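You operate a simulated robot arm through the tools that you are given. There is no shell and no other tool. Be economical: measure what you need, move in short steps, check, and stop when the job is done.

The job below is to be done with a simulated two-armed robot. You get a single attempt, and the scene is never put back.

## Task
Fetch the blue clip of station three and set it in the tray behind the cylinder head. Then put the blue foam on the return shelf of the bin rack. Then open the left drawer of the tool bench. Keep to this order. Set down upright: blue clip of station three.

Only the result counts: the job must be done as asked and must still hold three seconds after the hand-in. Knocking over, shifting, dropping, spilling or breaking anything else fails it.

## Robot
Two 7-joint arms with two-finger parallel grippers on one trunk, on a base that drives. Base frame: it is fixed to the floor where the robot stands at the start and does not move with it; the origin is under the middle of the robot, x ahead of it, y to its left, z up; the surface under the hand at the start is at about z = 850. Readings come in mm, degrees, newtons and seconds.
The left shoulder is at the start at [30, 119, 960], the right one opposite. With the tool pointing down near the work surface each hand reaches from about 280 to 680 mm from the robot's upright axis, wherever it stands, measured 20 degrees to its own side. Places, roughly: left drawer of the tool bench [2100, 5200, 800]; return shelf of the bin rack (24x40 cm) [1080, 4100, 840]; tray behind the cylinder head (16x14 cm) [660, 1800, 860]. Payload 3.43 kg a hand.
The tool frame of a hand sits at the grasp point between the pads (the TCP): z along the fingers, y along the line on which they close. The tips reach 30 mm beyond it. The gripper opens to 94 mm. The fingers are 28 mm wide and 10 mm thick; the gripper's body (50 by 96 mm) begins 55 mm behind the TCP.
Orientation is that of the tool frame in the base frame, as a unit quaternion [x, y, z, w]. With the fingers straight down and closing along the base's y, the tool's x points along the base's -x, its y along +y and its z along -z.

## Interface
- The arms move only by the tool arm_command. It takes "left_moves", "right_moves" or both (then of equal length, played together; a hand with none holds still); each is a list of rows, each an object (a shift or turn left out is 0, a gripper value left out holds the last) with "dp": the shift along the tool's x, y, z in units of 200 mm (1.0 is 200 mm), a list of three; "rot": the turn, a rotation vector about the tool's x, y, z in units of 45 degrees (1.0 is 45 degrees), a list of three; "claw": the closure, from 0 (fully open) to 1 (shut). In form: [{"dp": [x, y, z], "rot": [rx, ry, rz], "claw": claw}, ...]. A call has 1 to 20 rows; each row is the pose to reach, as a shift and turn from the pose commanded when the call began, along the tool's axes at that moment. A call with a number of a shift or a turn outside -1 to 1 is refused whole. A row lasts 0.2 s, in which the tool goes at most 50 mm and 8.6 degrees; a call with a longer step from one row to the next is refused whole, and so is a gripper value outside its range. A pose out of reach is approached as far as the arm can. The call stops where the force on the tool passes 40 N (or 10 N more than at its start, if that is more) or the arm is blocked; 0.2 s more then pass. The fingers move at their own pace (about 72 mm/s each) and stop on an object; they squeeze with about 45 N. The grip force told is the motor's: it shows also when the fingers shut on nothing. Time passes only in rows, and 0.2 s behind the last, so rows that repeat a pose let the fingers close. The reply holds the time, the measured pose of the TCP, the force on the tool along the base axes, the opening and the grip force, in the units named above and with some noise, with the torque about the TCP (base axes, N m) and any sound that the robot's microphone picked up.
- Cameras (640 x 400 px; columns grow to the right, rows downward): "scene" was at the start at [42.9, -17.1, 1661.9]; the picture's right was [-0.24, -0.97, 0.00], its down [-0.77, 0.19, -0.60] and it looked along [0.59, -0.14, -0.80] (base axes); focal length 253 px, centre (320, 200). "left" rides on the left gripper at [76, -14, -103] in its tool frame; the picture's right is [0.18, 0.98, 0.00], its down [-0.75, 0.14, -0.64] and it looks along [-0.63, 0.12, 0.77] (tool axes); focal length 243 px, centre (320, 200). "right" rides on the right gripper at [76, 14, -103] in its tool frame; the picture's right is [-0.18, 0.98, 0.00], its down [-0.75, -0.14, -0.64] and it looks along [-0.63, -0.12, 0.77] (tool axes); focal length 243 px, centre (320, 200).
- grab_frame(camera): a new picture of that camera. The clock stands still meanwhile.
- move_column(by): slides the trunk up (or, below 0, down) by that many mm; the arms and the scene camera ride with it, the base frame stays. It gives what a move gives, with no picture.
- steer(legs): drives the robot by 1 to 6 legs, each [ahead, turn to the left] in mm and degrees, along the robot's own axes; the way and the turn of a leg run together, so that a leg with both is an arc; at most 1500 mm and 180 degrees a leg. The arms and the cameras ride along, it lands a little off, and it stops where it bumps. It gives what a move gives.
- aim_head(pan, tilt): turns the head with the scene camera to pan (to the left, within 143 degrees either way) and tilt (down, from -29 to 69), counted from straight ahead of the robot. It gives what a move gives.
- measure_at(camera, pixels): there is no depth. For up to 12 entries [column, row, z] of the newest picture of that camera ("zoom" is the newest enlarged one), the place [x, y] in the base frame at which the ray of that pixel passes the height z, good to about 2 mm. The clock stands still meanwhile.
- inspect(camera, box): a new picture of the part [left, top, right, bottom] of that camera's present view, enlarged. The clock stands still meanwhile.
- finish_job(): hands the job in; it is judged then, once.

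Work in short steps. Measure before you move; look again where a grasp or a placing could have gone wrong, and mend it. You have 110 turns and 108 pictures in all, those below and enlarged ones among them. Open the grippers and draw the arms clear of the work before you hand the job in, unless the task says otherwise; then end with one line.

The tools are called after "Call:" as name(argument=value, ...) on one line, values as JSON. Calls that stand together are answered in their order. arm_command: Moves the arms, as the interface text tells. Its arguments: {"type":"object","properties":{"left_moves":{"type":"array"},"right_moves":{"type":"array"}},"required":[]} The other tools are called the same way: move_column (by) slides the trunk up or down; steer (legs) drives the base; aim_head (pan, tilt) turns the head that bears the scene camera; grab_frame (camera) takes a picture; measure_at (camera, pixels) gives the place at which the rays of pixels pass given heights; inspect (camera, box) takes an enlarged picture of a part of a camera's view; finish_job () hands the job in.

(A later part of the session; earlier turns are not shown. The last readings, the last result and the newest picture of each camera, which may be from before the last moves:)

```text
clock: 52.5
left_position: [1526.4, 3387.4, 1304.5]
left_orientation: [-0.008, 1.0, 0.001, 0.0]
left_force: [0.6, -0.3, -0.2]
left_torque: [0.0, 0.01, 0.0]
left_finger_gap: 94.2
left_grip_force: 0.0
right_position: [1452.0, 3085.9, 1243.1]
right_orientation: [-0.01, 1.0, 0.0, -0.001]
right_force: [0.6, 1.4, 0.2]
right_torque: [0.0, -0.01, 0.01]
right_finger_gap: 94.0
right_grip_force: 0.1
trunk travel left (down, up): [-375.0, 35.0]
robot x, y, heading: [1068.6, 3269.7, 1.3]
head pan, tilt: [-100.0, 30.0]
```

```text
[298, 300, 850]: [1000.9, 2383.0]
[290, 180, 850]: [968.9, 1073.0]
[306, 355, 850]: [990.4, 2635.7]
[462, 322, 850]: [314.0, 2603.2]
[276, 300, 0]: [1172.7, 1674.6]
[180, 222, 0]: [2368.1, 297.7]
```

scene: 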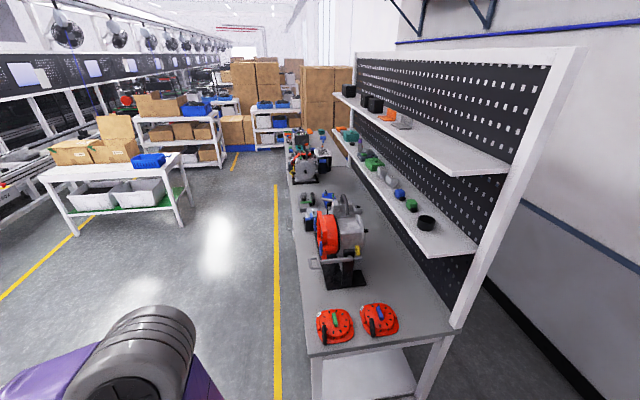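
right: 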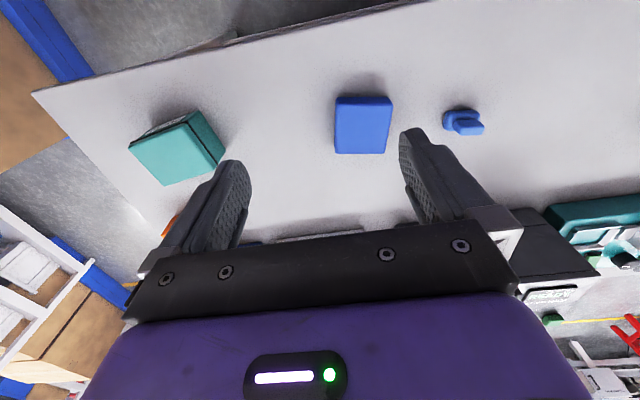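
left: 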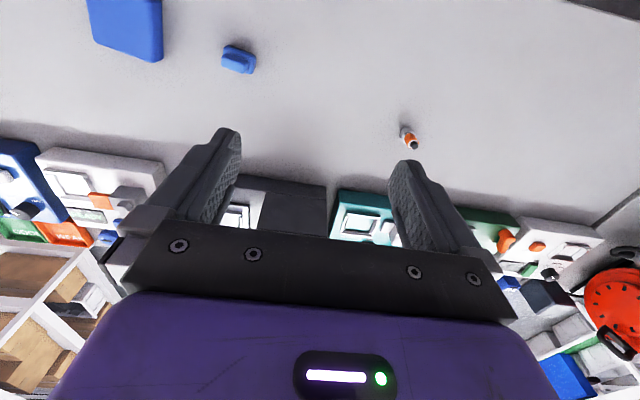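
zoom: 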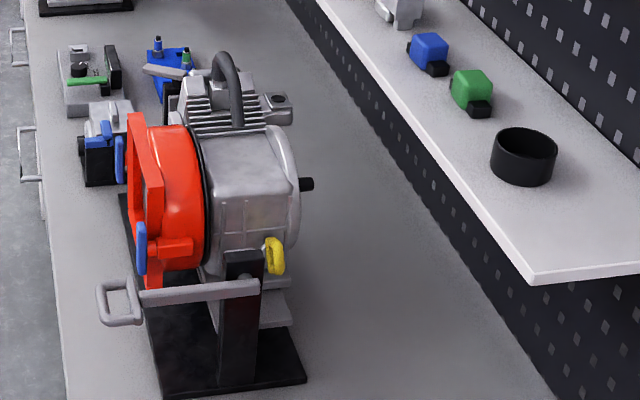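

The tray area at (660,1800) is reachable only from this line side, while the clip lies on the start bench's aisle side. I go back the same way to fetch clip and foam together (one per hand), backing out of the gap first.

Call:
steer(legs=[[-1350, 0], [0, -91]])

```text
clock: 62.9
left_position: [-105.1, 2768.5, 1303.8]
left_orientation: [0.684, 0.729, 0.0, 0.0]
left_force: [-0.1, -0.2, -0.4]
left_torque: [0.0, 0.01, -0.04]
left_finger_gap: 93.7
left_grip_force: 0.1
right_position: [-411.1, 2829.0, 1244.3]
right_orientation: [0.684, 0.729, 0.0, 0.0]
right_force: [-0.2, 0.7, 0.0]
right_torque: [0.0, 0.02, 0.0]
right_finger_gap: 94.0
right_grip_force: 0.1
trunk travel left (down, up): [-375.0, 35.0]
robot x, y, heading: [-248.5, 3222.4, -86.2]
head pan, tilt: [-100.0, 30.0]
```

Now I drive down the aisle, correcting the heading of -86 to about -90.

Call:
steer(legs=[[0, -4.5], [1500, 0]])

```text
clock: 70.8
left_position: [-190.3, 1262.9, 1303.5]
left_orientation: [0.721, 0.693, 0.0, 0.0]
left_force: [0.4, -0.1, 0.4]
left_torque: [-0.04, -0.01, 0.02]
left_finger_gap: 94.1
left_grip_force: 0.1
right_position: [-488.4, 1353.2, 1243.4]
right_orientation: [0.72, 0.694, 0.001, 0.0]
right_force: [0.4, -0.6, 0.2]
right_torque: [0.0, -0.01, 0.02]
right_finger_gap: 94.0
right_grip_force: 0.1
trunk travel left (down, up): [-375.0, 35.0]
robot x, y, heading: [-285.3, 1731.2, -92.5]
head pan, tilt: [-100.0, 30.0]
```

Call:
steer(legs=[[0, 3.5], [1500, 0], [300, 0], [0, 89]])

```text
clock: 83.8
left_position: [237.9, 84.2, 1304.7]
left_orientation: [0.005, 1.0, 0.0, 0.0]
left_force: [-0.8, 0.2, -0.4]
left_torque: [0.01, -0.04, -0.02]
left_finger_gap: 93.9
left_grip_force: 0.0
right_position: [155.6, -216.1, 1243.6]
right_orientation: [0.003, 1.0, 0.001, 0.0]
right_force: [0.0, -0.2, -1.4]
right_torque: [-0.01, 0.01, -0.01]
right_finger_gap: 93.9
right_grip_force: 0.1
trunk travel left (down, up): [-375.0, 35.0]
robot x, y, heading: [-229.3, -23.8, -0.4]
head pan, tilt: [-100.0, 30.0]
```

At (-229,-24), heading ≈0. I move up to the bench, lower the trunk to its start height and look at the table.

Call:
steer(legs=[[225, 0]])

Call:
move_column(by=-150)

Call:
aim_head(pan=-5, tilt=55)

Call:
inspect(camera="scene", box=[200, 160, 400, 285])

```text
clock: 85.5
left_position: [465.1, 80.5, 1304.4]
left_orientation: [0.006, 1.0, 0.0, 0.001]
left_force: [-0.7, 0.4, -0.9]
left_torque: [-0.01, 0.02, -0.02]
left_finger_gap: 94.2
left_grip_force: 0.1
right_position: [382.0, -220.8, 1245.0]
right_orientation: [0.006, 1.0, 0.0, 0.001]
right_force: [-0.2, -0.2, -0.3]
right_torque: [0.03, 0.02, -0.02]
right_finger_gap: 94.4
right_grip_force: 0.0
trunk travel left (down, up): [-375.0, 35.0]
robot x, y, heading: [-2.8, -26.4, -0.7]
head pan, tilt: [-100.0, 30.0]
```

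```text
clock: 87.3
left_position: [465.7, 80.0, 1154.7]
left_orientation: [0.007, 1.0, 0.0, 0.001]
left_force: [0.4, 0.4, 0.1]
left_torque: [-0.01, 0.01, -0.02]
left_finger_gap: 94.0
left_grip_force: 0.0
right_position: [383.6, -220.5, 1093.6]
right_orientation: [0.006, 1.0, 0.0, -0.001]
right_force: [-0.2, 0.8, -0.1]
right_torque: [-0.02, 0.01, 0.02]
right_finger_gap: 94.4
right_grip_force: 0.2
trunk travel left (down, up): [-225.0, 185.0]
robot x, y, heading: [1.4, -27.7, -0.4]
head pan, tilt: [-100.0, 30.0]
```

```text
clock: 89.0
left_position: [466.4, 80.5, 1154.1]
left_orientation: [0.006, 1.0, 0.0, 0.001]
left_force: [0.3, -0.1, 0.0]
left_torque: [-0.01, 0.01, -0.02]
left_finger_gap: 94.2
left_grip_force: 0.1
right_position: [383.3, -219.6, 1092.9]
right_orientation: [0.007, 1.0, 0.0, 0.0]
right_force: [-0.1, 0.6, 0.4]
right_torque: [0.01, -0.02, 0.02]
right_finger_gap: 93.9
right_grip_force: 0.1
trunk travel left (down, up): [-225.0, 185.0]
robot x, y, heading: [2.6, -23.9, -0.5]
head pan, tilt: [-5.0, 55.0]
```

```text
3.20 times, centred on (300, 222) of scene
```

zoom: 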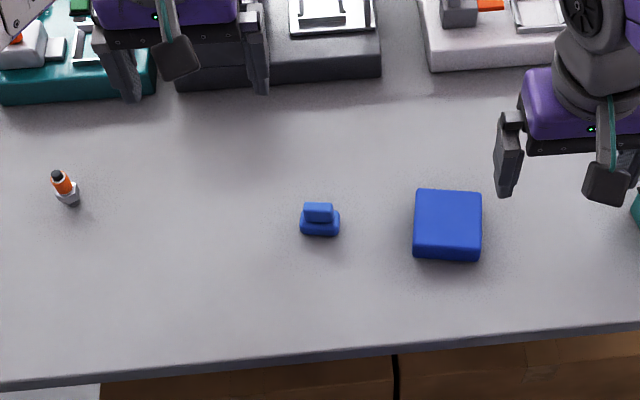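

Clip seen at zoom (320,220), foam at (448,225). I measure their outlines.

Call:
measure_at(camera="zoom", pixels=[[301, 235, 850], [340, 235, 850], [320, 236, 850], [305, 221, 870], [333, 221, 870], [319, 205, 880], [305, 205, 880], [332, 205, 880], [412, 257, 850], [480, 261, 850], [417, 190, 885], [480, 192, 885]])

Call:
inspect(camera="left", box=[80, 0, 320, 150])

Call:
measure_at(camera="zoom", pixels=[[320, 200, 850]])

```text
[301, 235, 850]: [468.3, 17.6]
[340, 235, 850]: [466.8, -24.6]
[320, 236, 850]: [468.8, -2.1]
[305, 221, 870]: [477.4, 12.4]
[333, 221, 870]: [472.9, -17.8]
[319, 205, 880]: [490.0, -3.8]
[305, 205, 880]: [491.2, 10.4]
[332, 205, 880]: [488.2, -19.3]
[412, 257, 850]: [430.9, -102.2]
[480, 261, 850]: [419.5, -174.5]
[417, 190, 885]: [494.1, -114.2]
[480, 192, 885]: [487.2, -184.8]
```

```text
2.67 times, centred on (200, 75) of left
```

zoom: 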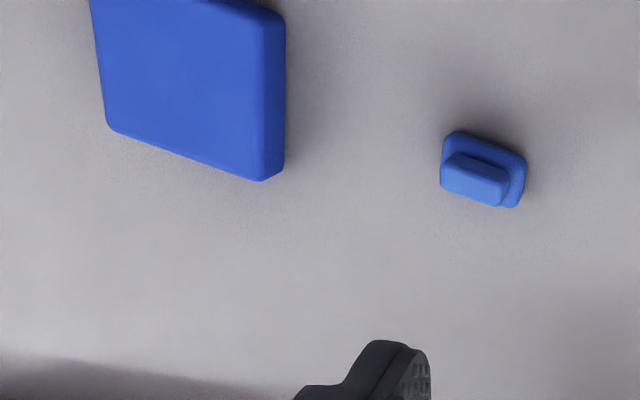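

```text
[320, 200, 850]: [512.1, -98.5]
```

I check the clip's heights from the left hand's view: base near edge at zoom (480,138), far corners (518,207), tab top (475,175).

Call:
measure_at(camera="zoom", pixels=[[446, 140, 862], [521, 157, 862], [441, 185, 862], [516, 207, 862], [452, 155, 885], [510, 172, 885], [441, 188, 885], [497, 206, 885], [107, 125, 885], [262, 181, 885], [284, 25, 885]])

```text
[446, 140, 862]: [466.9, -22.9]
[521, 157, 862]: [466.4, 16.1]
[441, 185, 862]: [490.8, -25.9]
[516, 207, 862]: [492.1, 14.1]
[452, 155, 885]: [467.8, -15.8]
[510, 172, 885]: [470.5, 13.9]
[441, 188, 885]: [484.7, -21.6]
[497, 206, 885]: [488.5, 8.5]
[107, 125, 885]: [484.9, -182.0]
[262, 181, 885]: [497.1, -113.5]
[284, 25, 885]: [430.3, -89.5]
```

Clip centre ≈(479,-4), base about 25×40 mm; foam centre ≈(458,-144), top at 885, turned about -8°. I bring the left hand above the clip and the right one above the foam.

Call:
arm_command(left_moves=[{"dp": [-0.015, -0.1, 0.2], "claw": 0}, {"dp": [-0.03, -0.2, 0.4]}, {"dp": [-0.045, -0.3, 0.6]}, {"dp": [-0.06, -0.4, 0.8]}, {"dp": [-0.065, -0.42, 0.9]}, {"dp": [-0.065, -0.42, 0.9]}], right_moves=[{"dp": [-0.08, 0.08, 0.1], "rot": [0, 0, 0.04], "claw": 0}, {"dp": [-0.16, 0.16, 0.2], "rot": [0, 0, 0.08]}, {"dp": [-0.24, 0.24, 0.3], "rot": [0, 0, 0.12]}, {"dp": [-0.32, 0.32, 0.4], "rot": [0, 0, 0.16]}, {"dp": [-0.375, 0.38, 0.45], "rot": [0, 0, 0.16]}, {"dp": [-0.375, 0.38, 0.45], "rot": [0, 0, 0.16]}])

Call:
grab_frame(camera="left")

Call:
grab_frame(camera="right")

```text
clock: 90.4
left_position: [480.5, -4.4, 974.1]
left_orientation: [0.006, 1.0, 0.0, 0.001]
left_force: [0.3, -1.1, 0.5]
left_torque: [0.01, 0.0, 0.01]
left_finger_gap: 93.9
left_grip_force: 0.1
right_position: [458.3, -141.3, 1004.1]
right_orientation: [0.068, 0.998, 0.0, 0.0]
right_force: [-0.4, -0.2, -0.8]
right_torque: [-0.01, 0.0, -0.01]
right_finger_gap: 94.0
right_grip_force: 0.0
trunk travel left (down, up): [-225.0, 185.0]
robot x, y, heading: [1.6, -28.0, -0.6]
head pan, tilt: [-5.0, 55.0]
```

```text
59 pictures are left
```

left: 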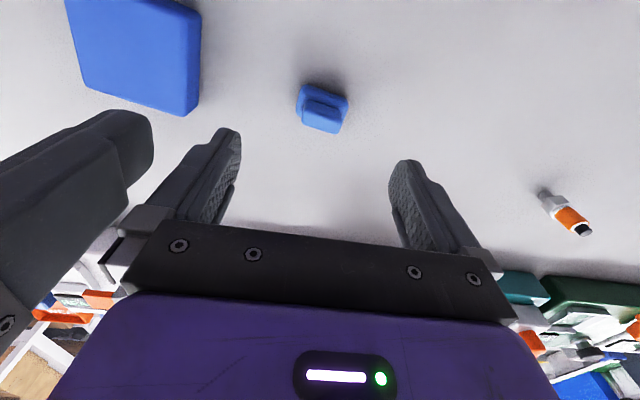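

```text
58 pictures are left
```

right: 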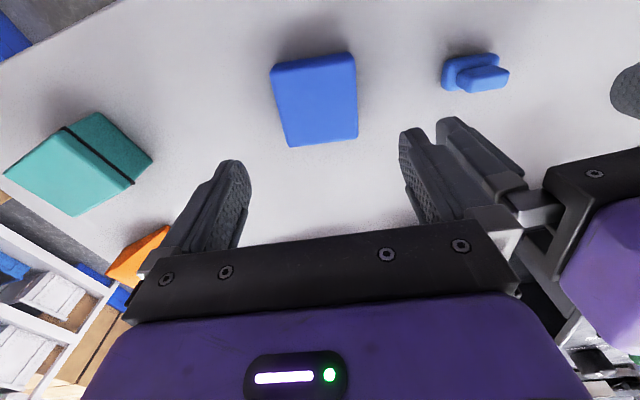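

Both hands are above their parts. I re-measure clip and foam from these nearer views.

Call:
measure_at(camera="left", pixels=[[301, 85, 862], [347, 97, 862], [296, 118, 862], [336, 133, 862], [305, 100, 885], [344, 110, 885], [300, 121, 885], [335, 134, 885]])

Call:
measure_at(camera="right", pixels=[[271, 70, 885], [353, 53, 885], [289, 147, 885], [358, 137, 885]])

```text
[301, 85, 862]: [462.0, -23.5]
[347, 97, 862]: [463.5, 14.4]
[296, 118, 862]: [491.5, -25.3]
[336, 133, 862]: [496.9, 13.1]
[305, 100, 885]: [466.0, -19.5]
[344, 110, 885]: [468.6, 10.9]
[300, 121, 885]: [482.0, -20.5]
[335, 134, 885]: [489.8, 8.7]
```

```text
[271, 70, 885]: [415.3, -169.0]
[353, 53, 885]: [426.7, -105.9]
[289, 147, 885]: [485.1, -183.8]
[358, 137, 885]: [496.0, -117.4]
```

Foam centre (456,-144), clip centre (478,-5), both turned slightly clockwise. I descend with the left hand, close on the clip, and lift.

Call:
arm_command(left_moves=[{"dp": [0.01, -0.005, 0.15], "rot": [0, 0, 0.09]}, {"dp": [0.01, -0.005, 0.3], "rot": [0, 0, 0.09]}, {"dp": [0.01, -0.005, 0.4], "rot": [0, 0, 0.09]}, {"dp": [0.01, -0.005, 0.445], "rot": [0, 0, 0.09]}, {"dp": [0.01, -0.005, 0.445], "rot": [0, 0, 0.09], "claw": 1}, {"dp": [0.01, -0.005, 0.445], "rot": [0, 0, 0.09]}, {"dp": [0.01, -0.005, 0.445], "rot": [0, 0, 0.09]}, {"dp": [0.01, -0.005, 0.445], "rot": [0, 0, 0.09]}, {"dp": [0.01, -0.005, 0.445], "rot": [0, 0, 0.09]}])

Call:
grab_frame(camera="left")

```text
clock: 92.4
left_position: [477.3, -4.4, 885.7]
left_orientation: [0.042, 0.999, 0.0, 0.0]
left_force: [-0.4, 0.6, -0.5]
left_torque: [-0.05, 0.01, 0.01]
left_finger_gap: 42.9
left_grip_force: 44.7
right_position: [458.2, -140.8, 1003.4]
right_orientation: [0.069, 0.998, -0.001, 0.0]
right_force: [-0.7, 0.6, 0.1]
right_torque: [-0.01, 0.02, 0.0]
right_finger_gap: 93.9
right_grip_force: 0.0
trunk travel left (down, up): [-225.0, 185.0]
robot x, y, heading: [1.8, -25.4, -0.9]
head pan, tilt: [-5.0, 55.0]
```

```text
57 pictures are left
```

left: 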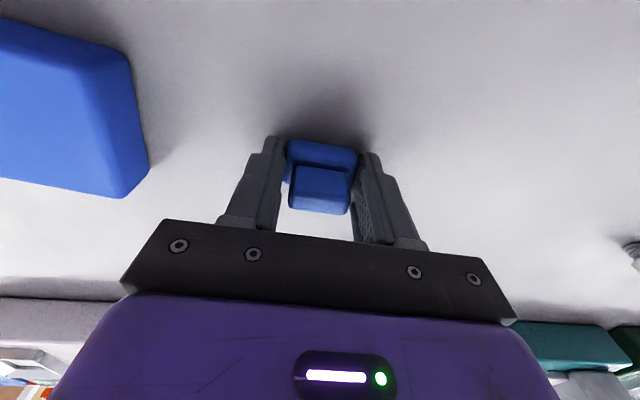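

The clip is held (42.9 mm gap, 45 N; TCP 885.7 with the clip on the table). I lift it and at the same time, then lower the right hand to the foam and close.

Call:
arm_command(left_moves=[{"dp": [0, 0, -0.1]}, {"dp": [0, 0, -0.3]}, {"dp": [0, 0, -0.5]}, {"dp": [0, 0, -0.7]}, {"dp": [0, 0, -0.9]}, {"dp": [0, 0, -0.9]}])

Call:
arm_command(right_moves=[{"dp": [0.01, -0.015, 0.2], "rot": [0, 0, 0.04]}, {"dp": [0.01, -0.015, 0.4], "rot": [0, 0, 0.04]}, {"dp": [0.01, -0.015, 0.52], "rot": [0, 0, 0.04]}, {"dp": [0.01, -0.015, 0.59], "rot": [0, 0, 0.04]}, {"dp": [0.01, -0.015, 0.59], "rot": [0, 0, 0.04], "claw": 1}, {"dp": [0.01, -0.015, 0.59], "rot": [0, 0, 0.04]}, {"dp": [0.01, -0.015, 0.59], "rot": [0, 0, 0.04]}, {"dp": [0.01, -0.015, 0.59], "rot": [0, 0, 0.04]}])

Call:
grab_frame(camera="right")

```text
clock: 93.8
left_position: [475.1, -3.9, 1065.7]
left_orientation: [0.042, 0.999, 0.0, 0.0]
left_force: [0.5, -0.5, 0.3]
left_torque: [0.0, 0.07, -0.04]
left_finger_gap: 42.7
left_grip_force: 45.0
right_position: [458.1, -141.6, 1003.7]
right_orientation: [0.068, 0.998, 0.0, 0.0]
right_force: [0.7, -0.4, 0.3]
right_torque: [-0.01, -0.01, -0.03]
right_finger_gap: 93.9
right_grip_force: 0.0
trunk travel left (down, up): [-225.0, 185.0]
robot x, y, heading: [-1.8, -24.1, -0.7]
head pan, tilt: [-5.0, 55.0]
```

```text
clock: 95.6
left_position: [476.8, -4.0, 1067.3]
left_orientation: [0.041, 0.999, 0.0, 0.0]
left_force: [-0.6, 0.6, -1.1]
left_torque: [0.0, 0.01, 0.01]
left_finger_gap: 42.6
left_grip_force: 45.0
right_position: [454.6, -147.7, 886.0]
right_orientation: [0.085, 0.996, 0.0, 0.0]
right_force: [-0.5, -0.4, -0.7]
right_torque: [0.02, 0.0, 0.03]
right_finger_gap: 72.7
right_grip_force: 44.8
trunk travel left (down, up): [-225.0, 185.0]
robot x, y, heading: [-0.2, -23.2, -0.5]
head pan, tilt: [-5.0, 55.0]
```

```text
56 pictures are left
```

right: 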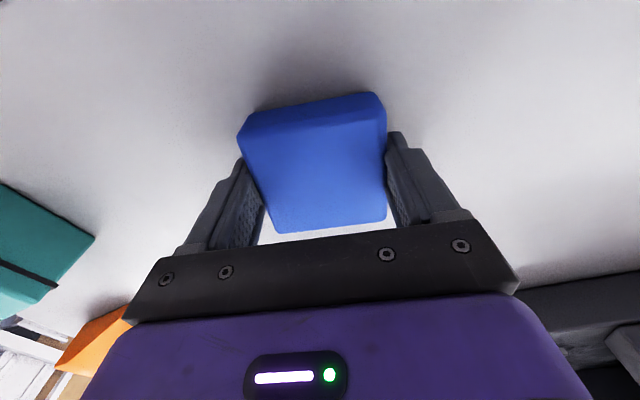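

The foam is held (72.7 mm, 45 N). I lift the right hand and move it slightly to its own side.

Call:
arm_command(right_moves=[{"dp": [0, 0, -0.1]}, {"dp": [0, 0, -0.3]}, {"dp": [0, 0, -0.5]}, {"dp": [0, -0.1, -0.7]}, {"dp": [0, -0.2, -0.9]}, {"dp": [0, -0.2, -0.95]}], left_moves=[{"dp": [0, 0.05, 0]}, {"dp": [0, 0.15, 0]}, {"dp": [0, 0.25, -0.1]}, {"dp": [0, 0.35, -0.2]}, {"dp": [0, 0.45, -0.3]}, {"dp": [0, 0.45, -0.3]}])

Call:
move_column(by=150)

Call:
steer(legs=[[-270, 0], [0, 90]])

```text
clock: 97.0
left_position: [484.5, 84.4, 1125.7]
left_orientation: [0.042, 0.999, 0.0, -0.001]
left_force: [0.2, 0.7, -0.5]
left_torque: [0.02, -0.02, 0.0]
left_finger_gap: 42.5
left_grip_force: 44.9
right_position: [446.5, -187.2, 1076.6]
right_orientation: [0.085, 0.996, 0.0, 0.0]
right_force: [-0.3, 0.5, 0.6]
right_torque: [0.02, -0.01, 0.02]
right_finger_gap: 72.4
right_grip_force: 44.8
trunk travel left (down, up): [-225.0, 185.0]
robot x, y, heading: [1.9, -24.8, -0.6]
head pan, tilt: [-5.0, 55.0]
```

```text
clock: 98.8
left_position: [485.0, 84.8, 1275.4]
left_orientation: [0.042, 0.999, 0.001, -0.001]
left_force: [0.1, -0.2, 0.0]
left_torque: [0.0, -0.02, -0.01]
left_finger_gap: 42.6
left_grip_force: 44.8
right_position: [447.4, -187.8, 1226.4]
right_orientation: [0.085, 0.996, 0.0, 0.0]
right_force: [0.3, -0.2, 0.4]
right_torque: [-0.02, -0.02, 0.01]
right_finger_gap: 72.8
right_grip_force: 44.6
trunk travel left (down, up): [-375.0, 35.0]
robot x, y, heading: [0.7, -25.4, -0.8]
head pan, tilt: [-5.0, 55.0]
```

```text
clock: 104.5
left_position: [-383.4, 460.1, 1274.6]
left_orientation: [-0.684, 0.73, 0.0, 0.0]
left_force: [-0.7, 0.3, -0.4]
left_torque: [-0.01, -0.03, -0.01]
left_finger_gap: 42.6
left_grip_force: 45.7
right_position: [-111.2, 427.1, 1226.2]
right_orientation: [-0.652, 0.758, 0.0, -0.001]
right_force: [0.8, 0.4, -0.7]
right_torque: [-0.01, 0.01, -0.02]
right_finger_gap: 72.2
right_grip_force: 44.5
trunk travel left (down, up): [-375.0, 35.0]
robot x, y, heading: [-263.3, -22.8, 90.4]
head pan, tilt: [-5.0, 55.0]
```

Both parts are still held. I drive down the aisle to y≈1500 and then on, checking heading on the way.

Call:
steer(legs=[[1500, 0]])

```text
clock: 111.8
left_position: [-433.8, 1934.7, 1274.7]
left_orientation: [-0.695, 0.719, 0.0, 0.0]
left_force: [-0.1, -0.5, 0.2]
left_torque: [-0.02, -0.01, 0.01]
left_finger_gap: 42.9
left_grip_force: 45.0
right_position: [-159.0, 1910.3, 1227.1]
right_orientation: [-0.664, 0.748, 0.0, 0.001]
right_force: [-0.2, -0.4, -0.6]
right_torque: [0.0, -0.02, 0.02]
right_finger_gap: 72.4
right_grip_force: 44.8
trunk travel left (down, up): [-375.0, 35.0]
robot x, y, heading: [-298.4, 1457.5, 92.4]
head pan, tilt: [-5.0, 55.0]
```

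Call:
steer(legs=[[0, -3], [1500, 0], [330, 0], [0, -90]])

```text
clock: 125.4
left_position: [142.1, 3409.4, 1275.3]
left_orientation: [0.028, 1.0, 0.0, 0.0]
left_force: [-0.5, -0.4, -0.2]
left_torque: [-0.02, 0.0, 0.0]
left_finger_gap: 42.8
left_grip_force: 45.0
right_position: [112.2, 3137.3, 1226.2]
right_orientation: [0.07, 0.998, -0.001, 0.0]
right_force: [-0.3, -0.3, 0.2]
right_torque: [0.0, 0.05, 0.0]
right_finger_gap: 72.7
right_grip_force: 45.2
trunk travel left (down, up): [-375.0, 35.0]
robot x, y, heading: [-340.7, 3281.0, 0.9]
head pan, tilt: [-5.0, 55.0]
```

Heading ≈0.9°. I go through the gap to x≈1550 and turn right along the line-side aisle.

Call:
steer(legs=[[1000, -1], [900, 0], [0, -90]])

Call:
aim_head(pan=25, tilt=35)

Call:
grab_frame(camera="scene")

```text
clock: 138.8
left_position: [1685.8, 2822.8, 1275.6]
left_orientation: [0.731, 0.682, 0.0, -0.001]
left_force: [-0.3, -0.1, -0.6]
left_torque: [-0.02, -0.03, -0.02]
left_finger_gap: 42.9
left_grip_force: 45.3
right_position: [1413.5, 2855.3, 1225.5]
right_orientation: [0.759, 0.651, 0.0, 0.0]
right_force: [1.0, -0.8, 0.4]
right_torque: [0.0, 0.03, 0.0]
right_finger_gap: 72.4
right_grip_force: 44.3
trunk travel left (down, up): [-375.0, 35.0]
robot x, y, heading: [1562.2, 3303.0, -89.9]
head pan, tilt: [-5.0, 55.0]
```

```text
clock: 139.7
left_position: [1686.6, 2822.5, 1275.8]
left_orientation: [0.731, 0.682, 0.0, 0.0]
left_force: [0.4, 0.4, -0.7]
left_torque: [-0.04, 0.01, 0.01]
left_finger_gap: 42.9
left_grip_force: 44.8
right_position: [1414.2, 2855.4, 1226.9]
right_orientation: [0.76, 0.65, 0.0, 0.0]
right_force: [0.1, -0.3, -0.4]
right_torque: [0.02, -0.04, -0.05]
right_finger_gap: 72.7
right_grip_force: 44.7
trunk travel left (down, up): [-375.0, 35.0]
robot x, y, heading: [1570.4, 3302.3, -89.8]
head pan, tilt: [25.0, 35.0]
```

```text
55 pictures are left
```

scene: 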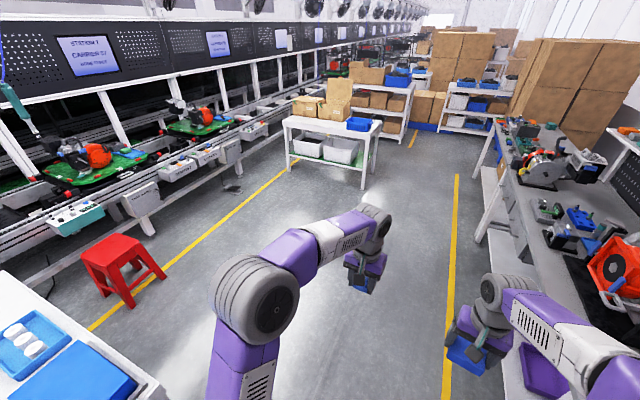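

Way clear. I drive to y≈1900, turn to face the bench and look for the tray before approaching.

Call:
steer(legs=[[1400, 0], [0, -90]])

Call:
aim_head(pan=8, tilt=38)

Call:
grab_frame(camera="scene")

Call:
inspect(camera="scene", box=[200, 120, 440, 270])

```text
clock: 150.4
left_position: [1094.3, 1786.6, 1276.3]
left_orientation: [1.0, -0.015, 0.001, 0.0]
left_force: [0.2, -1.1, -0.7]
left_torque: [0.02, -0.02, 0.01]
left_finger_gap: 42.7
left_grip_force: 45.6
right_position: [1116.9, 2060.3, 1226.8]
right_orientation: [0.998, -0.057, 0.0, 0.001]
right_force: [0.3, -0.2, 0.1]
right_torque: [0.0, -0.02, 0.0]
right_finger_gap: 72.3
right_grip_force: 45.3
trunk travel left (down, up): [-375.0, 35.0]
robot x, y, heading: [1573.0, 1922.2, -177.6]
head pan, tilt: [25.0, 35.0]
```

```text
clock: 151.2
left_position: [1094.7, 1785.3, 1276.4]
left_orientation: [1.0, -0.015, -0.001, 0.0]
left_force: [0.2, 0.2, -0.7]
left_torque: [-0.01, -0.02, 0.02]
left_finger_gap: 42.6
left_grip_force: 44.9
right_position: [1118.2, 2059.8, 1226.6]
right_orientation: [0.998, -0.056, 0.0, -0.001]
right_force: [-0.2, -0.1, -0.6]
right_torque: [0.01, 0.01, 0.02]
right_finger_gap: 72.6
right_grip_force: 44.6
trunk travel left (down, up): [-375.0, 35.0]
robot x, y, heading: [1574.3, 1925.9, -177.5]
head pan, tilt: [8.0, 38.0]
```

```text
54 pictures are left
```

scene: 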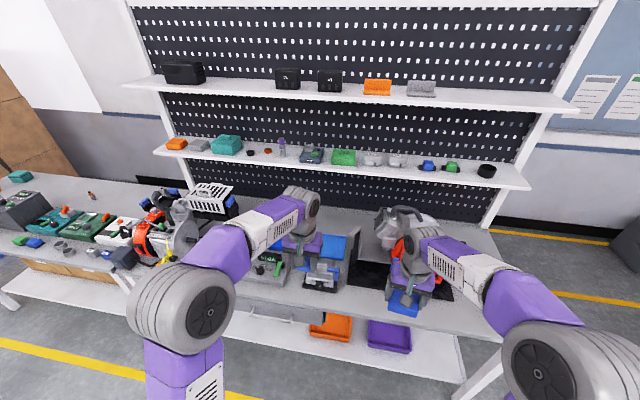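

```text
2.67 times, centred on (320, 195) of scene
```

zoom: 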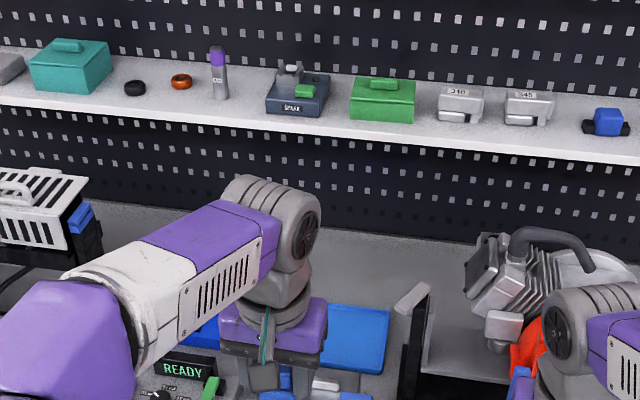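

A blue tray shows behind the arm at about zoom (340,335). I measure it and look with the left hand's camera.

Call:
measure_at(camera="zoom", pixels=[[390, 310, 860], [385, 372, 860], [180, 345, 860], [330, 305, 860], [405, 300, 950]])

Call:
grab_frame(camera="left")

```text
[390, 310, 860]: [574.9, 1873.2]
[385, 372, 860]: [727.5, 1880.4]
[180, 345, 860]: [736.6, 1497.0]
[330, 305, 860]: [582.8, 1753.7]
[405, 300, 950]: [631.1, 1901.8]
```

```text
52 pictures are left
```

left: 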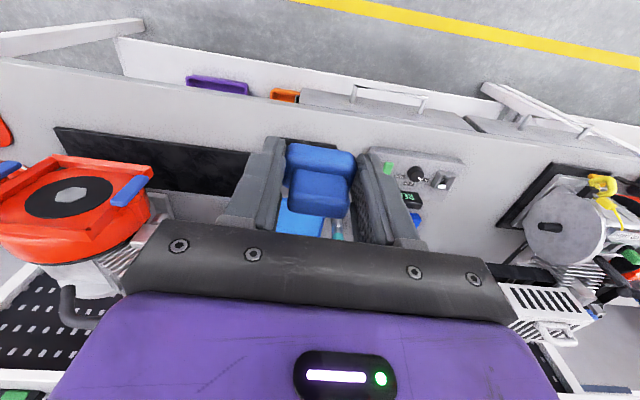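

The tray spans roughly x 575–730 with its right edge at y≈1877. I shift the left hand aside to see it unobstructed.

Call:
arm_command(left_moves=[{"dp": [0, 0.2, 0]}, {"dp": [0, 0.4, 0]}, {"dp": [0, 0.6, 0]}, {"dp": [0, 0.8, 0]}, {"dp": [0, 1.0, 0]}, {"dp": [0, 1.0, 0]}])

Call:
inspect(camera="scene", box=[220, 180, 420, 305])

```text
clock: 152.6
left_position: [1087.3, 1585.2, 1277.2]
left_orientation: [1.0, -0.015, -0.001, 0.0]
left_force: [-0.6, -0.7, -0.5]
left_torque: [-0.02, -0.02, -0.01]
left_finger_gap: 42.9
left_grip_force: 44.6
right_position: [1117.9, 2059.6, 1226.4]
right_orientation: [0.998, -0.058, 0.0, 0.0]
right_force: [0.5, 0.5, -0.4]
right_torque: [-0.01, -0.01, 0.02]
right_finger_gap: 72.6
right_grip_force: 44.8
trunk travel left (down, up): [-375.0, 35.0]
robot x, y, heading: [1573.9, 1921.2, -177.5]
head pan, tilt: [8.0, 38.0]
```

```text
3.20 times, centred on (320, 242) of scene
```

zoom: 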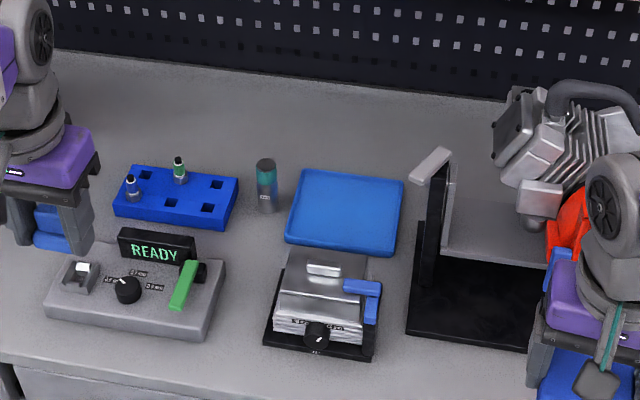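

Now clear: the empty light-blue tray lies behind the metal cylinder head. I measure its corners and neighbours (bottle, head, stand).

Call:
measure_at(camera="zoom", pixels=[[303, 170, 860], [404, 182, 860], [392, 253, 860], [286, 240, 860], [346, 212, 855], [267, 210, 850], [266, 162, 920], [285, 255, 930], [370, 260, 930], [440, 285, 850], [440, 155, 1000], [415, 178, 1000]])

Call:
inspect(camera="scene", box=[296, 222, 360, 262])

```text
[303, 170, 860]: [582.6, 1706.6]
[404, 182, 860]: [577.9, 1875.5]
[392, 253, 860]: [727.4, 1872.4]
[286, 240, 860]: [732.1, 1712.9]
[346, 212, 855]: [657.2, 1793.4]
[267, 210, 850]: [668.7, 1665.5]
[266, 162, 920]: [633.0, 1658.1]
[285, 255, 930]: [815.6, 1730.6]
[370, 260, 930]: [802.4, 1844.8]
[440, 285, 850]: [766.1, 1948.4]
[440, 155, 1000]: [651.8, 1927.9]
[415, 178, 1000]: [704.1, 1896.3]
```

```text
10.00 times, centred on (328, 242) of scene
```

zoom: 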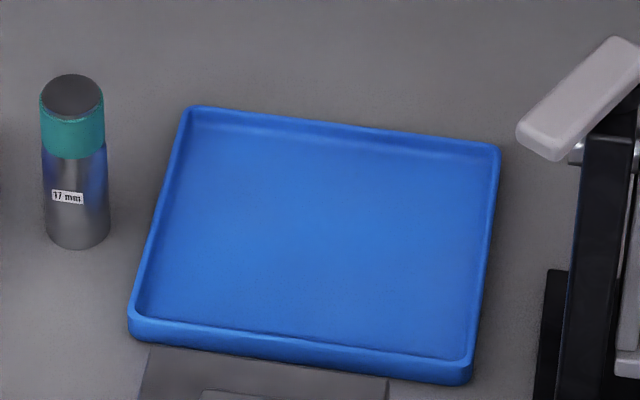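

Tray centre ≈(655,1792), empty, with a low rim. The engine stands near where the right hand would go, so I first raise and draw back the right hand, then approach.

Call:
arm_command(right_moves=[{"dp": [0, 0, -0.2]}, {"dp": [0.1, 0, -0.4]}, {"dp": [0.25, 0, -0.6]}, {"dp": [0.4, 0, -0.75]}, {"dp": [0.55, 0, -0.8]}, {"dp": [0.55, 0, -0.8]}])

Call:
steer(legs=[[320, 0]])

Call:
aim_head(pan=8, tilt=48)

Call:
grab_frame(camera="scene")

```text
clock: 154.0
left_position: [1086.2, 1585.0, 1275.3]
left_orientation: [1.0, -0.015, 0.0, 0.0]
left_force: [-0.2, -0.1, 0.1]
left_torque: [-0.02, 0.01, 0.02]
left_finger_gap: 42.6
left_grip_force: 44.8
right_position: [1228.4, 2044.9, 1387.3]
right_orientation: [0.998, -0.057, 0.001, 0.0]
right_force: [0.3, 0.2, 0.7]
right_torque: [0.01, -0.03, 0.01]
right_finger_gap: 72.8
right_grip_force: 45.2
trunk travel left (down, up): [-375.0, 35.0]
robot x, y, heading: [1573.3, 1923.0, -177.5]
head pan, tilt: [8.0, 38.0]
```

```text
clock: 156.1
left_position: [769.9, 1565.7, 1277.4]
left_orientation: [1.0, -0.012, 0.0, -0.001]
left_force: [-0.5, 0.4, -0.2]
left_torque: [0.02, -0.03, -0.03]
left_finger_gap: 42.8
left_grip_force: 45.0
right_position: [907.5, 2028.0, 1388.7]
right_orientation: [0.999, -0.053, 0.0, 0.0]
right_force: [-0.1, -0.3, -0.6]
right_torque: [0.0, -0.02, -0.01]
right_finger_gap: 72.5
right_grip_force: 45.1
trunk travel left (down, up): [-375.0, 35.0]
robot x, y, heading: [1251.5, 1905.3, -177.1]
head pan, tilt: [8.0, 38.0]
```

```text
clock: 156.8
left_position: [769.2, 1566.6, 1276.0]
left_orientation: [1.0, -0.012, -0.001, 0.0]
left_force: [0.2, -0.7, -0.1]
left_torque: [0.02, -0.02, 0.0]
left_finger_gap: 42.9
left_grip_force: 45.6
right_position: [906.6, 2027.3, 1387.9]
right_orientation: [0.999, -0.053, 0.0, 0.0]
right_force: [0.2, -0.6, -0.1]
right_torque: [-0.02, 0.01, -0.01]
right_finger_gap: 72.4
right_grip_force: 45.0
trunk travel left (down, up): [-375.0, 35.0]
robot x, y, heading: [1254.1, 1908.8, -177.0]
head pan, tilt: [8.0, 48.0]
```

```text
49 pictures are left
```

scene: 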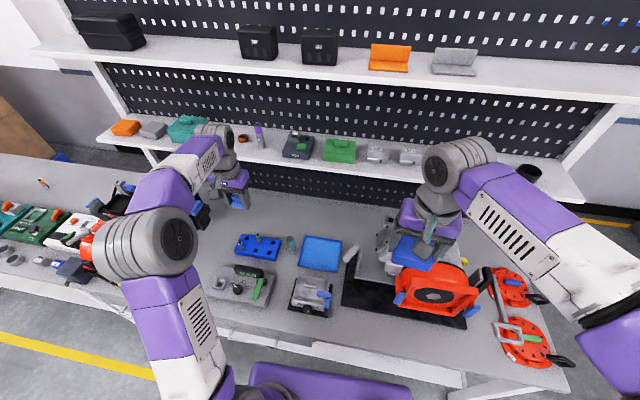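

I bring the left hand over the tray centre at z≈1130 (two calls because of the range).

Call:
arm_command(left_moves=[{"dp": [-0.1, -0.16, 0.0]}, {"dp": [-0.2, -0.33, 0.1]}, {"dp": [-0.3, -0.5, 0.2]}, {"dp": [-0.4, -0.67, 0.3]}, {"dp": [-0.5, -0.83, 0.4]}, {"dp": [-0.597, -0.98, 0.5]}, {"dp": [-0.597, -1.0, 0.7]}, {"dp": [-0.597, -1.0, 0.7]}])

Call:
grab_frame(camera="left")

```text
clock: 158.6
left_position: [657.4, 1769.6, 1133.1]
left_orientation: [1.0, -0.01, -0.001, 0.0]
left_force: [0.5, -0.2, -0.4]
left_torque: [-0.01, 0.0, -0.01]
left_finger_gap: 42.7
left_grip_force: 44.7
right_position: [906.5, 2027.9, 1387.8]
right_orientation: [0.999, -0.054, 0.001, 0.0]
right_force: [0.3, -1.1, -0.4]
right_torque: [-0.02, 0.02, -0.01]
right_finger_gap: 72.4
right_grip_force: 44.7
trunk travel left (down, up): [-375.0, 35.0]
robot x, y, heading: [1253.2, 1906.7, -177.1]
head pan, tilt: [8.0, 48.0]
```

```text
48 pictures are left
```

left: 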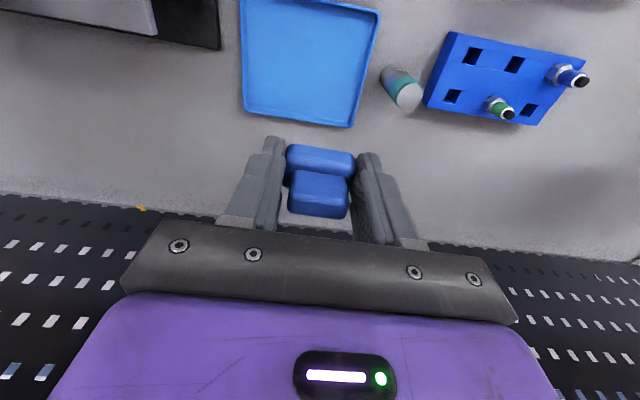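

I verify the tray corners from this view: (245,108), (350,127), (378,12).

Call:
measure_at(camera="left", pixels=[[244, 108, 862], [351, 127, 862], [379, 12, 862], [405, 95, 920]])

```text
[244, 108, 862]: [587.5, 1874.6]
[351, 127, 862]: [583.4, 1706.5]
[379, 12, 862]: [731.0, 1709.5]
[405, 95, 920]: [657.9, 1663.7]
```

Confirmed. I centre over it and go down to z≈945.

Call:
arm_command(left_moves=[{"dp": [0, -0.1, 0.15]}, {"dp": [0, -0.11, 0.35]}, {"dp": [0, -0.11, 0.55]}, {"dp": [0, -0.11, 0.75]}, {"dp": [0, -0.11, 0.94]}, {"dp": [0, -0.11, 0.94]}])

Call:
arm_command(left_moves=[{"dp": [0, 0, 0.1]}, {"dp": [0, 0, 0.2]}, {"dp": [0, 0, 0.23]}, {"dp": [0, 0, 0.24]}, {"dp": [0, 0, 0.25]}])

Call:
grab_frame(camera="left")

```text
clock: 160.0
left_position: [654.2, 1792.1, 947.1]
left_orientation: [1.0, -0.012, 0.0, 0.0]
left_force: [-0.1, -1.7, -0.2]
left_torque: [-0.01, 0.02, -0.01]
left_finger_gap: 42.6
left_grip_force: 45.2
right_position: [907.9, 2028.0, 1388.3]
right_orientation: [0.999, -0.054, 0.0, 0.0]
right_force: [0.7, -0.2, -0.6]
right_torque: [0.0, 0.03, 0.0]
right_finger_gap: 72.3
right_grip_force: 45.3
trunk travel left (down, up): [-375.0, 35.0]
robot x, y, heading: [1252.0, 1908.3, -177.0]
head pan, tilt: [8.0, 48.0]
```

```text
clock: 161.2
left_position: [653.7, 1791.2, 900.2]
left_orientation: [1.0, -0.011, -0.001, 0.001]
left_force: [-0.6, 0.4, -0.7]
left_torque: [-0.03, -0.02, 0.02]
left_finger_gap: 42.7
left_grip_force: 45.1
right_position: [906.3, 2027.4, 1387.6]
right_orientation: [0.999, -0.054, 0.0, 0.0]
right_force: [0.9, 0.6, -0.1]
right_torque: [0.01, 0.0, 0.01]
right_finger_gap: 72.6
right_grip_force: 45.2
trunk travel left (down, up): [-375.0, 35.0]
robot x, y, heading: [1249.9, 1910.4, -177.2]
head pan, tilt: [8.0, 48.0]
```

```text
47 pictures are left
```

left: 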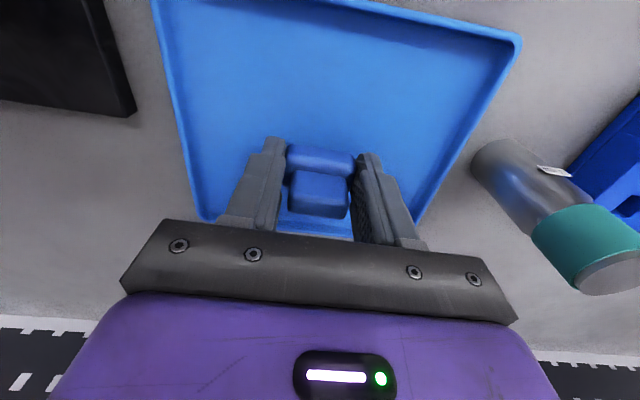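

Still free at 900 mm. I lower on in 2 mm rows and watch the force.

Call:
arm_command(left_moves=[{"dp": [0, 0, 0.01]}, {"dp": [0, 0, 0.02]}, {"dp": [0, 0, 0.03]}, {"dp": [0, 0, 0.04]}])

Call:
arm_command(left_moves=[{"dp": [0, 0, 0.01]}, {"dp": [0, 0, 0.015]}])

```text
clock: 162.2
left_position: [654.2, 1790.9, 891.7]
left_orientation: [1.0, -0.011, -0.003, 0.001]
left_force: [2.5, 0.0, 7.8]
left_torque: [0.0, -0.1, 0.02]
left_finger_gap: 42.8
left_grip_force: 44.9
right_position: [908.4, 2029.1, 1387.8]
right_orientation: [0.999, -0.053, 0.0, 0.0]
right_force: [0.6, -0.4, 0.4]
right_torque: [0.02, 0.0, 0.02]
right_finger_gap: 72.4
right_grip_force: 45.3
trunk travel left (down, up): [-375.0, 35.0]
robot x, y, heading: [1249.1, 1906.1, -177.2]
head pan, tilt: [8.0, 48.0]
```

```text
clock: 162.8
left_position: [653.3, 1791.8, 890.5]
left_orientation: [1.0, -0.011, -0.006, 0.0]
left_force: [1.4, -2.7, 30.3]
left_torque: [-0.04, -0.14, 0.03]
left_finger_gap: 42.9
left_grip_force: 45.3
right_position: [910.9, 2028.0, 1388.5]
right_orientation: [0.999, -0.053, -0.001, 0.0]
right_force: [-0.6, -0.4, 0.3]
right_torque: [-0.02, 0.03, 0.03]
right_finger_gap: 72.4
right_grip_force: 44.9
trunk travel left (down, up): [-375.0, 35.0]
robot x, y, heading: [1250.2, 1911.1, -176.8]
head pan, tilt: [8.0, 48.0]
```

Contact at 890.5 (30 N). I relax by 2 mm, open moderately, and lift straight up.

Call:
arm_command(left_moves=[{"dp": [0, 0, -0.012]}, {"dp": [0, 0, -0.012], "claw": 0.3}, {"dp": [0, 0, -0.012]}, {"dp": [0, 0, -0.012]}, {"dp": [0, 0, -0.1]}, {"dp": [0, 0, -0.3]}, {"dp": [0, 0, -0.5]}, {"dp": [0, 0, -0.7]}, {"dp": [0, 0, -0.9]}, {"dp": [0, 0, -0.9]}])

Call:
inspect(camera="left", box=[160, 0, 480, 200])

```text
clock: 165.0
left_position: [651.8, 1790.7, 1067.3]
left_orientation: [1.0, -0.012, -0.001, -0.001]
left_force: [0.5, 0.0, 0.2]
left_torque: [-0.01, -0.02, 0.0]
left_finger_gap: 65.8
left_grip_force: 0.1
right_position: [907.0, 2028.6, 1388.1]
right_orientation: [0.999, -0.053, 0.0, 0.001]
right_force: [-1.2, -0.5, -0.6]
right_torque: [-0.05, -0.02, 0.01]
right_finger_gap: 72.4
right_grip_force: 44.7
trunk travel left (down, up): [-375.0, 35.0]
robot x, y, heading: [1254.4, 1907.2, -177.1]
head pan, tilt: [8.0, 48.0]
```

```text
2.00 times, centred on (320, 100) of left
```

zoom: 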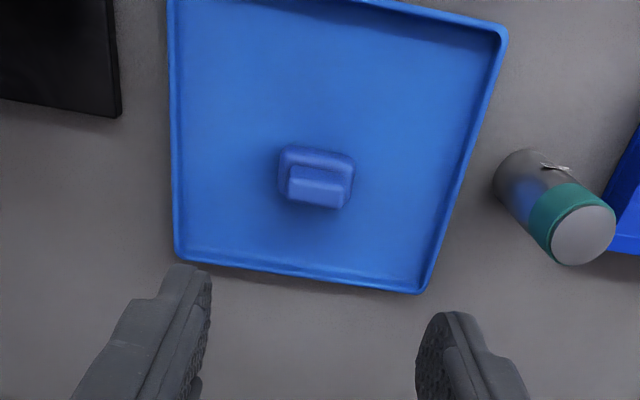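

The clip stands upright in the middle of the tray. I raise and draw back the left hand, then back away from the bench.

Call:
arm_command(left_moves=[{"dp": [0, 0, -0.25]}, {"dp": [0, 0, -0.5]}, {"dp": [0.1, 0, -0.7]}, {"dp": [0.25, 0, -0.85]}, {"dp": [0.4, 0, -1.0]}, {"dp": [0.6, 0, -1.0]}, {"dp": [0.8, 0, -1.0]}, {"dp": [0.8, 0, -1.0]}])

Call:
steer(legs=[[-350, 0], [0, -92]])

Call:
aim_head(pan=20, tilt=30)

Call:
grab_frame(camera="scene")

```text
clock: 166.8
left_position: [811.4, 1787.7, 1267.0]
left_orientation: [1.0, -0.011, 0.0, 0.0]
left_force: [-0.1, 0.4, 0.1]
left_torque: [0.0, 0.0, 0.0]
left_finger_gap: 65.7
left_grip_force: 0.2
right_position: [905.7, 2027.9, 1388.3]
right_orientation: [0.999, -0.053, 0.0, 0.0]
right_force: [-0.5, -0.3, -0.1]
right_torque: [0.0, -0.01, 0.01]
right_finger_gap: 72.5
right_grip_force: 45.4
trunk travel left (down, up): [-375.0, 35.0]
robot x, y, heading: [1248.8, 1905.7, -177.2]
head pan, tilt: [8.0, 48.0]
```

```text
clock: 173.0
left_position: [1497.6, 2369.6, 1268.3]
left_orientation: [-0.688, 0.726, 0.0, 0.001]
left_force: [-0.6, -0.7, 0.7]
left_torque: [0.01, 0.0, -0.03]
left_finger_gap: 66.1
left_grip_force: 0.1
right_position: [1735.7, 2265.0, 1387.5]
right_orientation: [-0.656, 0.755, 0.0, 0.0]
right_force: [-0.4, 0.5, -0.4]
right_torque: [0.0, 0.06, 0.03]
right_finger_gap: 72.5
right_grip_force: 44.6
trunk travel left (down, up): [-375.0, 35.0]
robot x, y, heading: [1601.8, 1925.3, 91.1]
head pan, tilt: [8.0, 48.0]
```

```text
clock: 173.8
left_position: [1497.3, 2369.4, 1267.2]
left_orientation: [-0.687, 0.726, 0.001, 0.001]
left_force: [-0.2, 0.0, 0.0]
left_torque: [0.01, 0.0, 0.0]
left_finger_gap: 65.8
left_grip_force: 0.1
right_position: [1735.0, 2264.5, 1388.6]
right_orientation: [-0.656, 0.755, -0.001, 0.0]
right_force: [-0.1, -0.1, -0.3]
right_torque: [0.0, -0.01, -0.03]
right_finger_gap: 72.6
right_grip_force: 44.9
trunk travel left (down, up): [-375.0, 35.0]
robot x, y, heading: [1605.1, 1922.3, 91.0]
head pan, tilt: [20.0, 30.0]
```

```text
45 pictures are left
```

scene: 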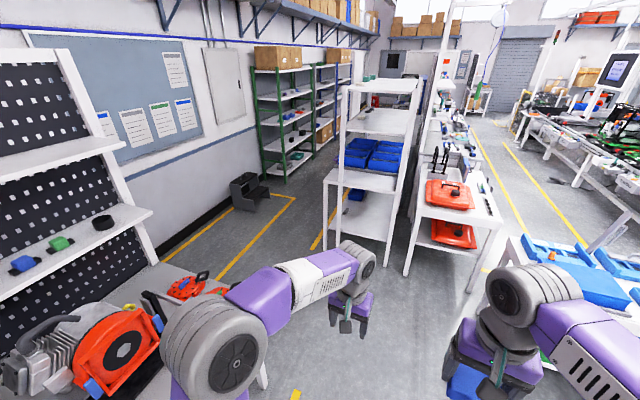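

The rack's near end shows the shelf with the blue bins and a clear strip toward us. I zoom in to identify the return shelf.

Call:
inspect(camera="scene", box=[310, 70, 470, 270])

Call:
measure_at(camera="zoom", pixels=[[60, 180, 840], [345, 190, 840], [320, 250, 840], [30, 235, 840], [70, 380, 0]])

```text
2.00 times, centred on (390, 170) of scene
```

zoom: 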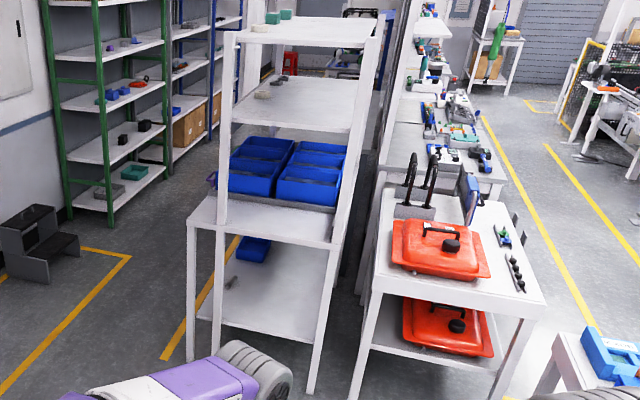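

```text
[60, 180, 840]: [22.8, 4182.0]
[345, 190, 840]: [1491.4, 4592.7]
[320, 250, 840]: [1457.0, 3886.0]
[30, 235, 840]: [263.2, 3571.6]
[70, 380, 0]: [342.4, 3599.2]
```

Call:
measure_at(camera="zoom", pixels=[[190, 225, 840], [325, 248, 840], [338, 212, 840], [215, 196, 840], [222, 190, 840], [335, 203, 840], [360, 130, 1150], [225, 118, 1150], [372, 45, 1500], [312, 390, 0], [188, 360, 0]])

```text
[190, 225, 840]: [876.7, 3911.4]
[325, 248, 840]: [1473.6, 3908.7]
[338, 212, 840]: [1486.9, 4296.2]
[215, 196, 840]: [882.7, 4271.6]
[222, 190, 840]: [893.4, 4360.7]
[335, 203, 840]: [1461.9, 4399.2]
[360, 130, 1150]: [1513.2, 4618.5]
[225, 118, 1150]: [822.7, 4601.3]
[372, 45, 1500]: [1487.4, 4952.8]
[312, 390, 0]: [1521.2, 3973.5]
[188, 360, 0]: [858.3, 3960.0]
```

The return area lies at x≈880–1280, y≈3910–4300 on the 840 mm shelf; the next tier begins only at x≈1010 (z≈1300), so I'll place the foam top-down from the aisle side near (1010,4100). I drive back through the gap to the aisle.

Call:
steer(legs=[[1370, 0], [0, 89], [1180, 0], [0, -90]])

```text
clock: 193.7
left_position: [307.6, 3713.6, 1267.5]
left_orientation: [-0.688, 0.726, 0.0, 0.001]
left_force: [0.6, -0.6, -0.1]
left_torque: [0.01, -0.03, -0.02]
left_finger_gap: 65.7
left_grip_force: 0.0
right_position: [543.1, 3610.7, 1387.6]
right_orientation: [-0.656, 0.755, 0.0, -0.001]
right_force: [-1.1, -0.4, -0.8]
right_torque: [-0.01, 0.01, 0.02]
right_finger_gap: 72.4
right_grip_force: 45.2
trunk travel left (down, up): [-375.0, 35.0]
robot x, y, heading: [412.3, 3270.1, 90.8]
head pan, tilt: [20.0, 30.0]
```

Call:
steer(legs=[[960, 0], [0, -91]])

Call:
aim_head(pan=-8, tilt=48)

Call:
grab_frame(camera="scene")

```text
clock: 202.6
left_position: [839.3, 4309.0, 1268.6]
left_orientation: [0.046, 0.999, 0.0, 0.0]
left_force: [-0.8, 0.6, -0.1]
left_torque: [-0.05, -0.02, 0.0]
left_finger_gap: 65.7
left_grip_force: 0.1
right_position: [728.2, 4076.7, 1386.9]
right_orientation: [0.088, 0.996, 0.0, -0.001]
right_force: [-0.3, 0.4, 0.0]
right_torque: [0.02, 0.01, -0.02]
right_finger_gap: 72.3
right_grip_force: 44.9
trunk travel left (down, up): [-375.0, 35.0]
robot x, y, heading: [394.6, 4221.9, -1.1]
head pan, tilt: [20.0, 30.0]
```

```text
clock: 203.5
left_position: [839.2, 4309.4, 1267.0]
left_orientation: [0.047, 0.999, 0.0, 0.0]
left_force: [0.1, 0.2, 0.6]
left_torque: [0.0, -0.02, -0.01]
left_finger_gap: 65.9
left_grip_force: 0.1
right_position: [728.1, 4076.1, 1388.0]
right_orientation: [0.088, 0.996, 0.001, 0.0]
right_force: [-0.4, -0.8, -0.2]
right_torque: [-0.04, -0.01, 0.03]
right_finger_gap: 72.5
right_grip_force: 45.4
trunk travel left (down, up): [-375.0, 35.0]
robot x, y, heading: [391.3, 4220.6, -1.0]
head pan, tilt: [-8.0, 48.0]
```

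```text
43 pictures are left
```

scene: 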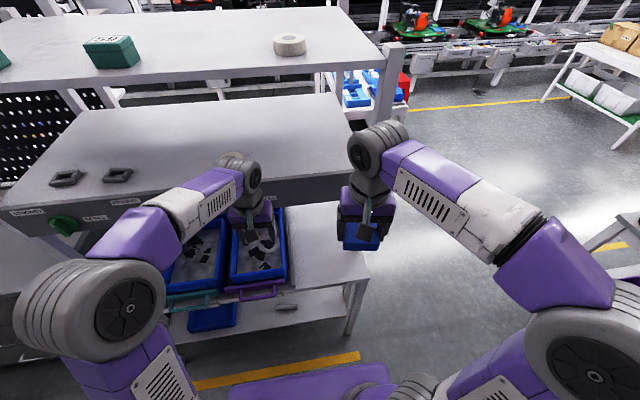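

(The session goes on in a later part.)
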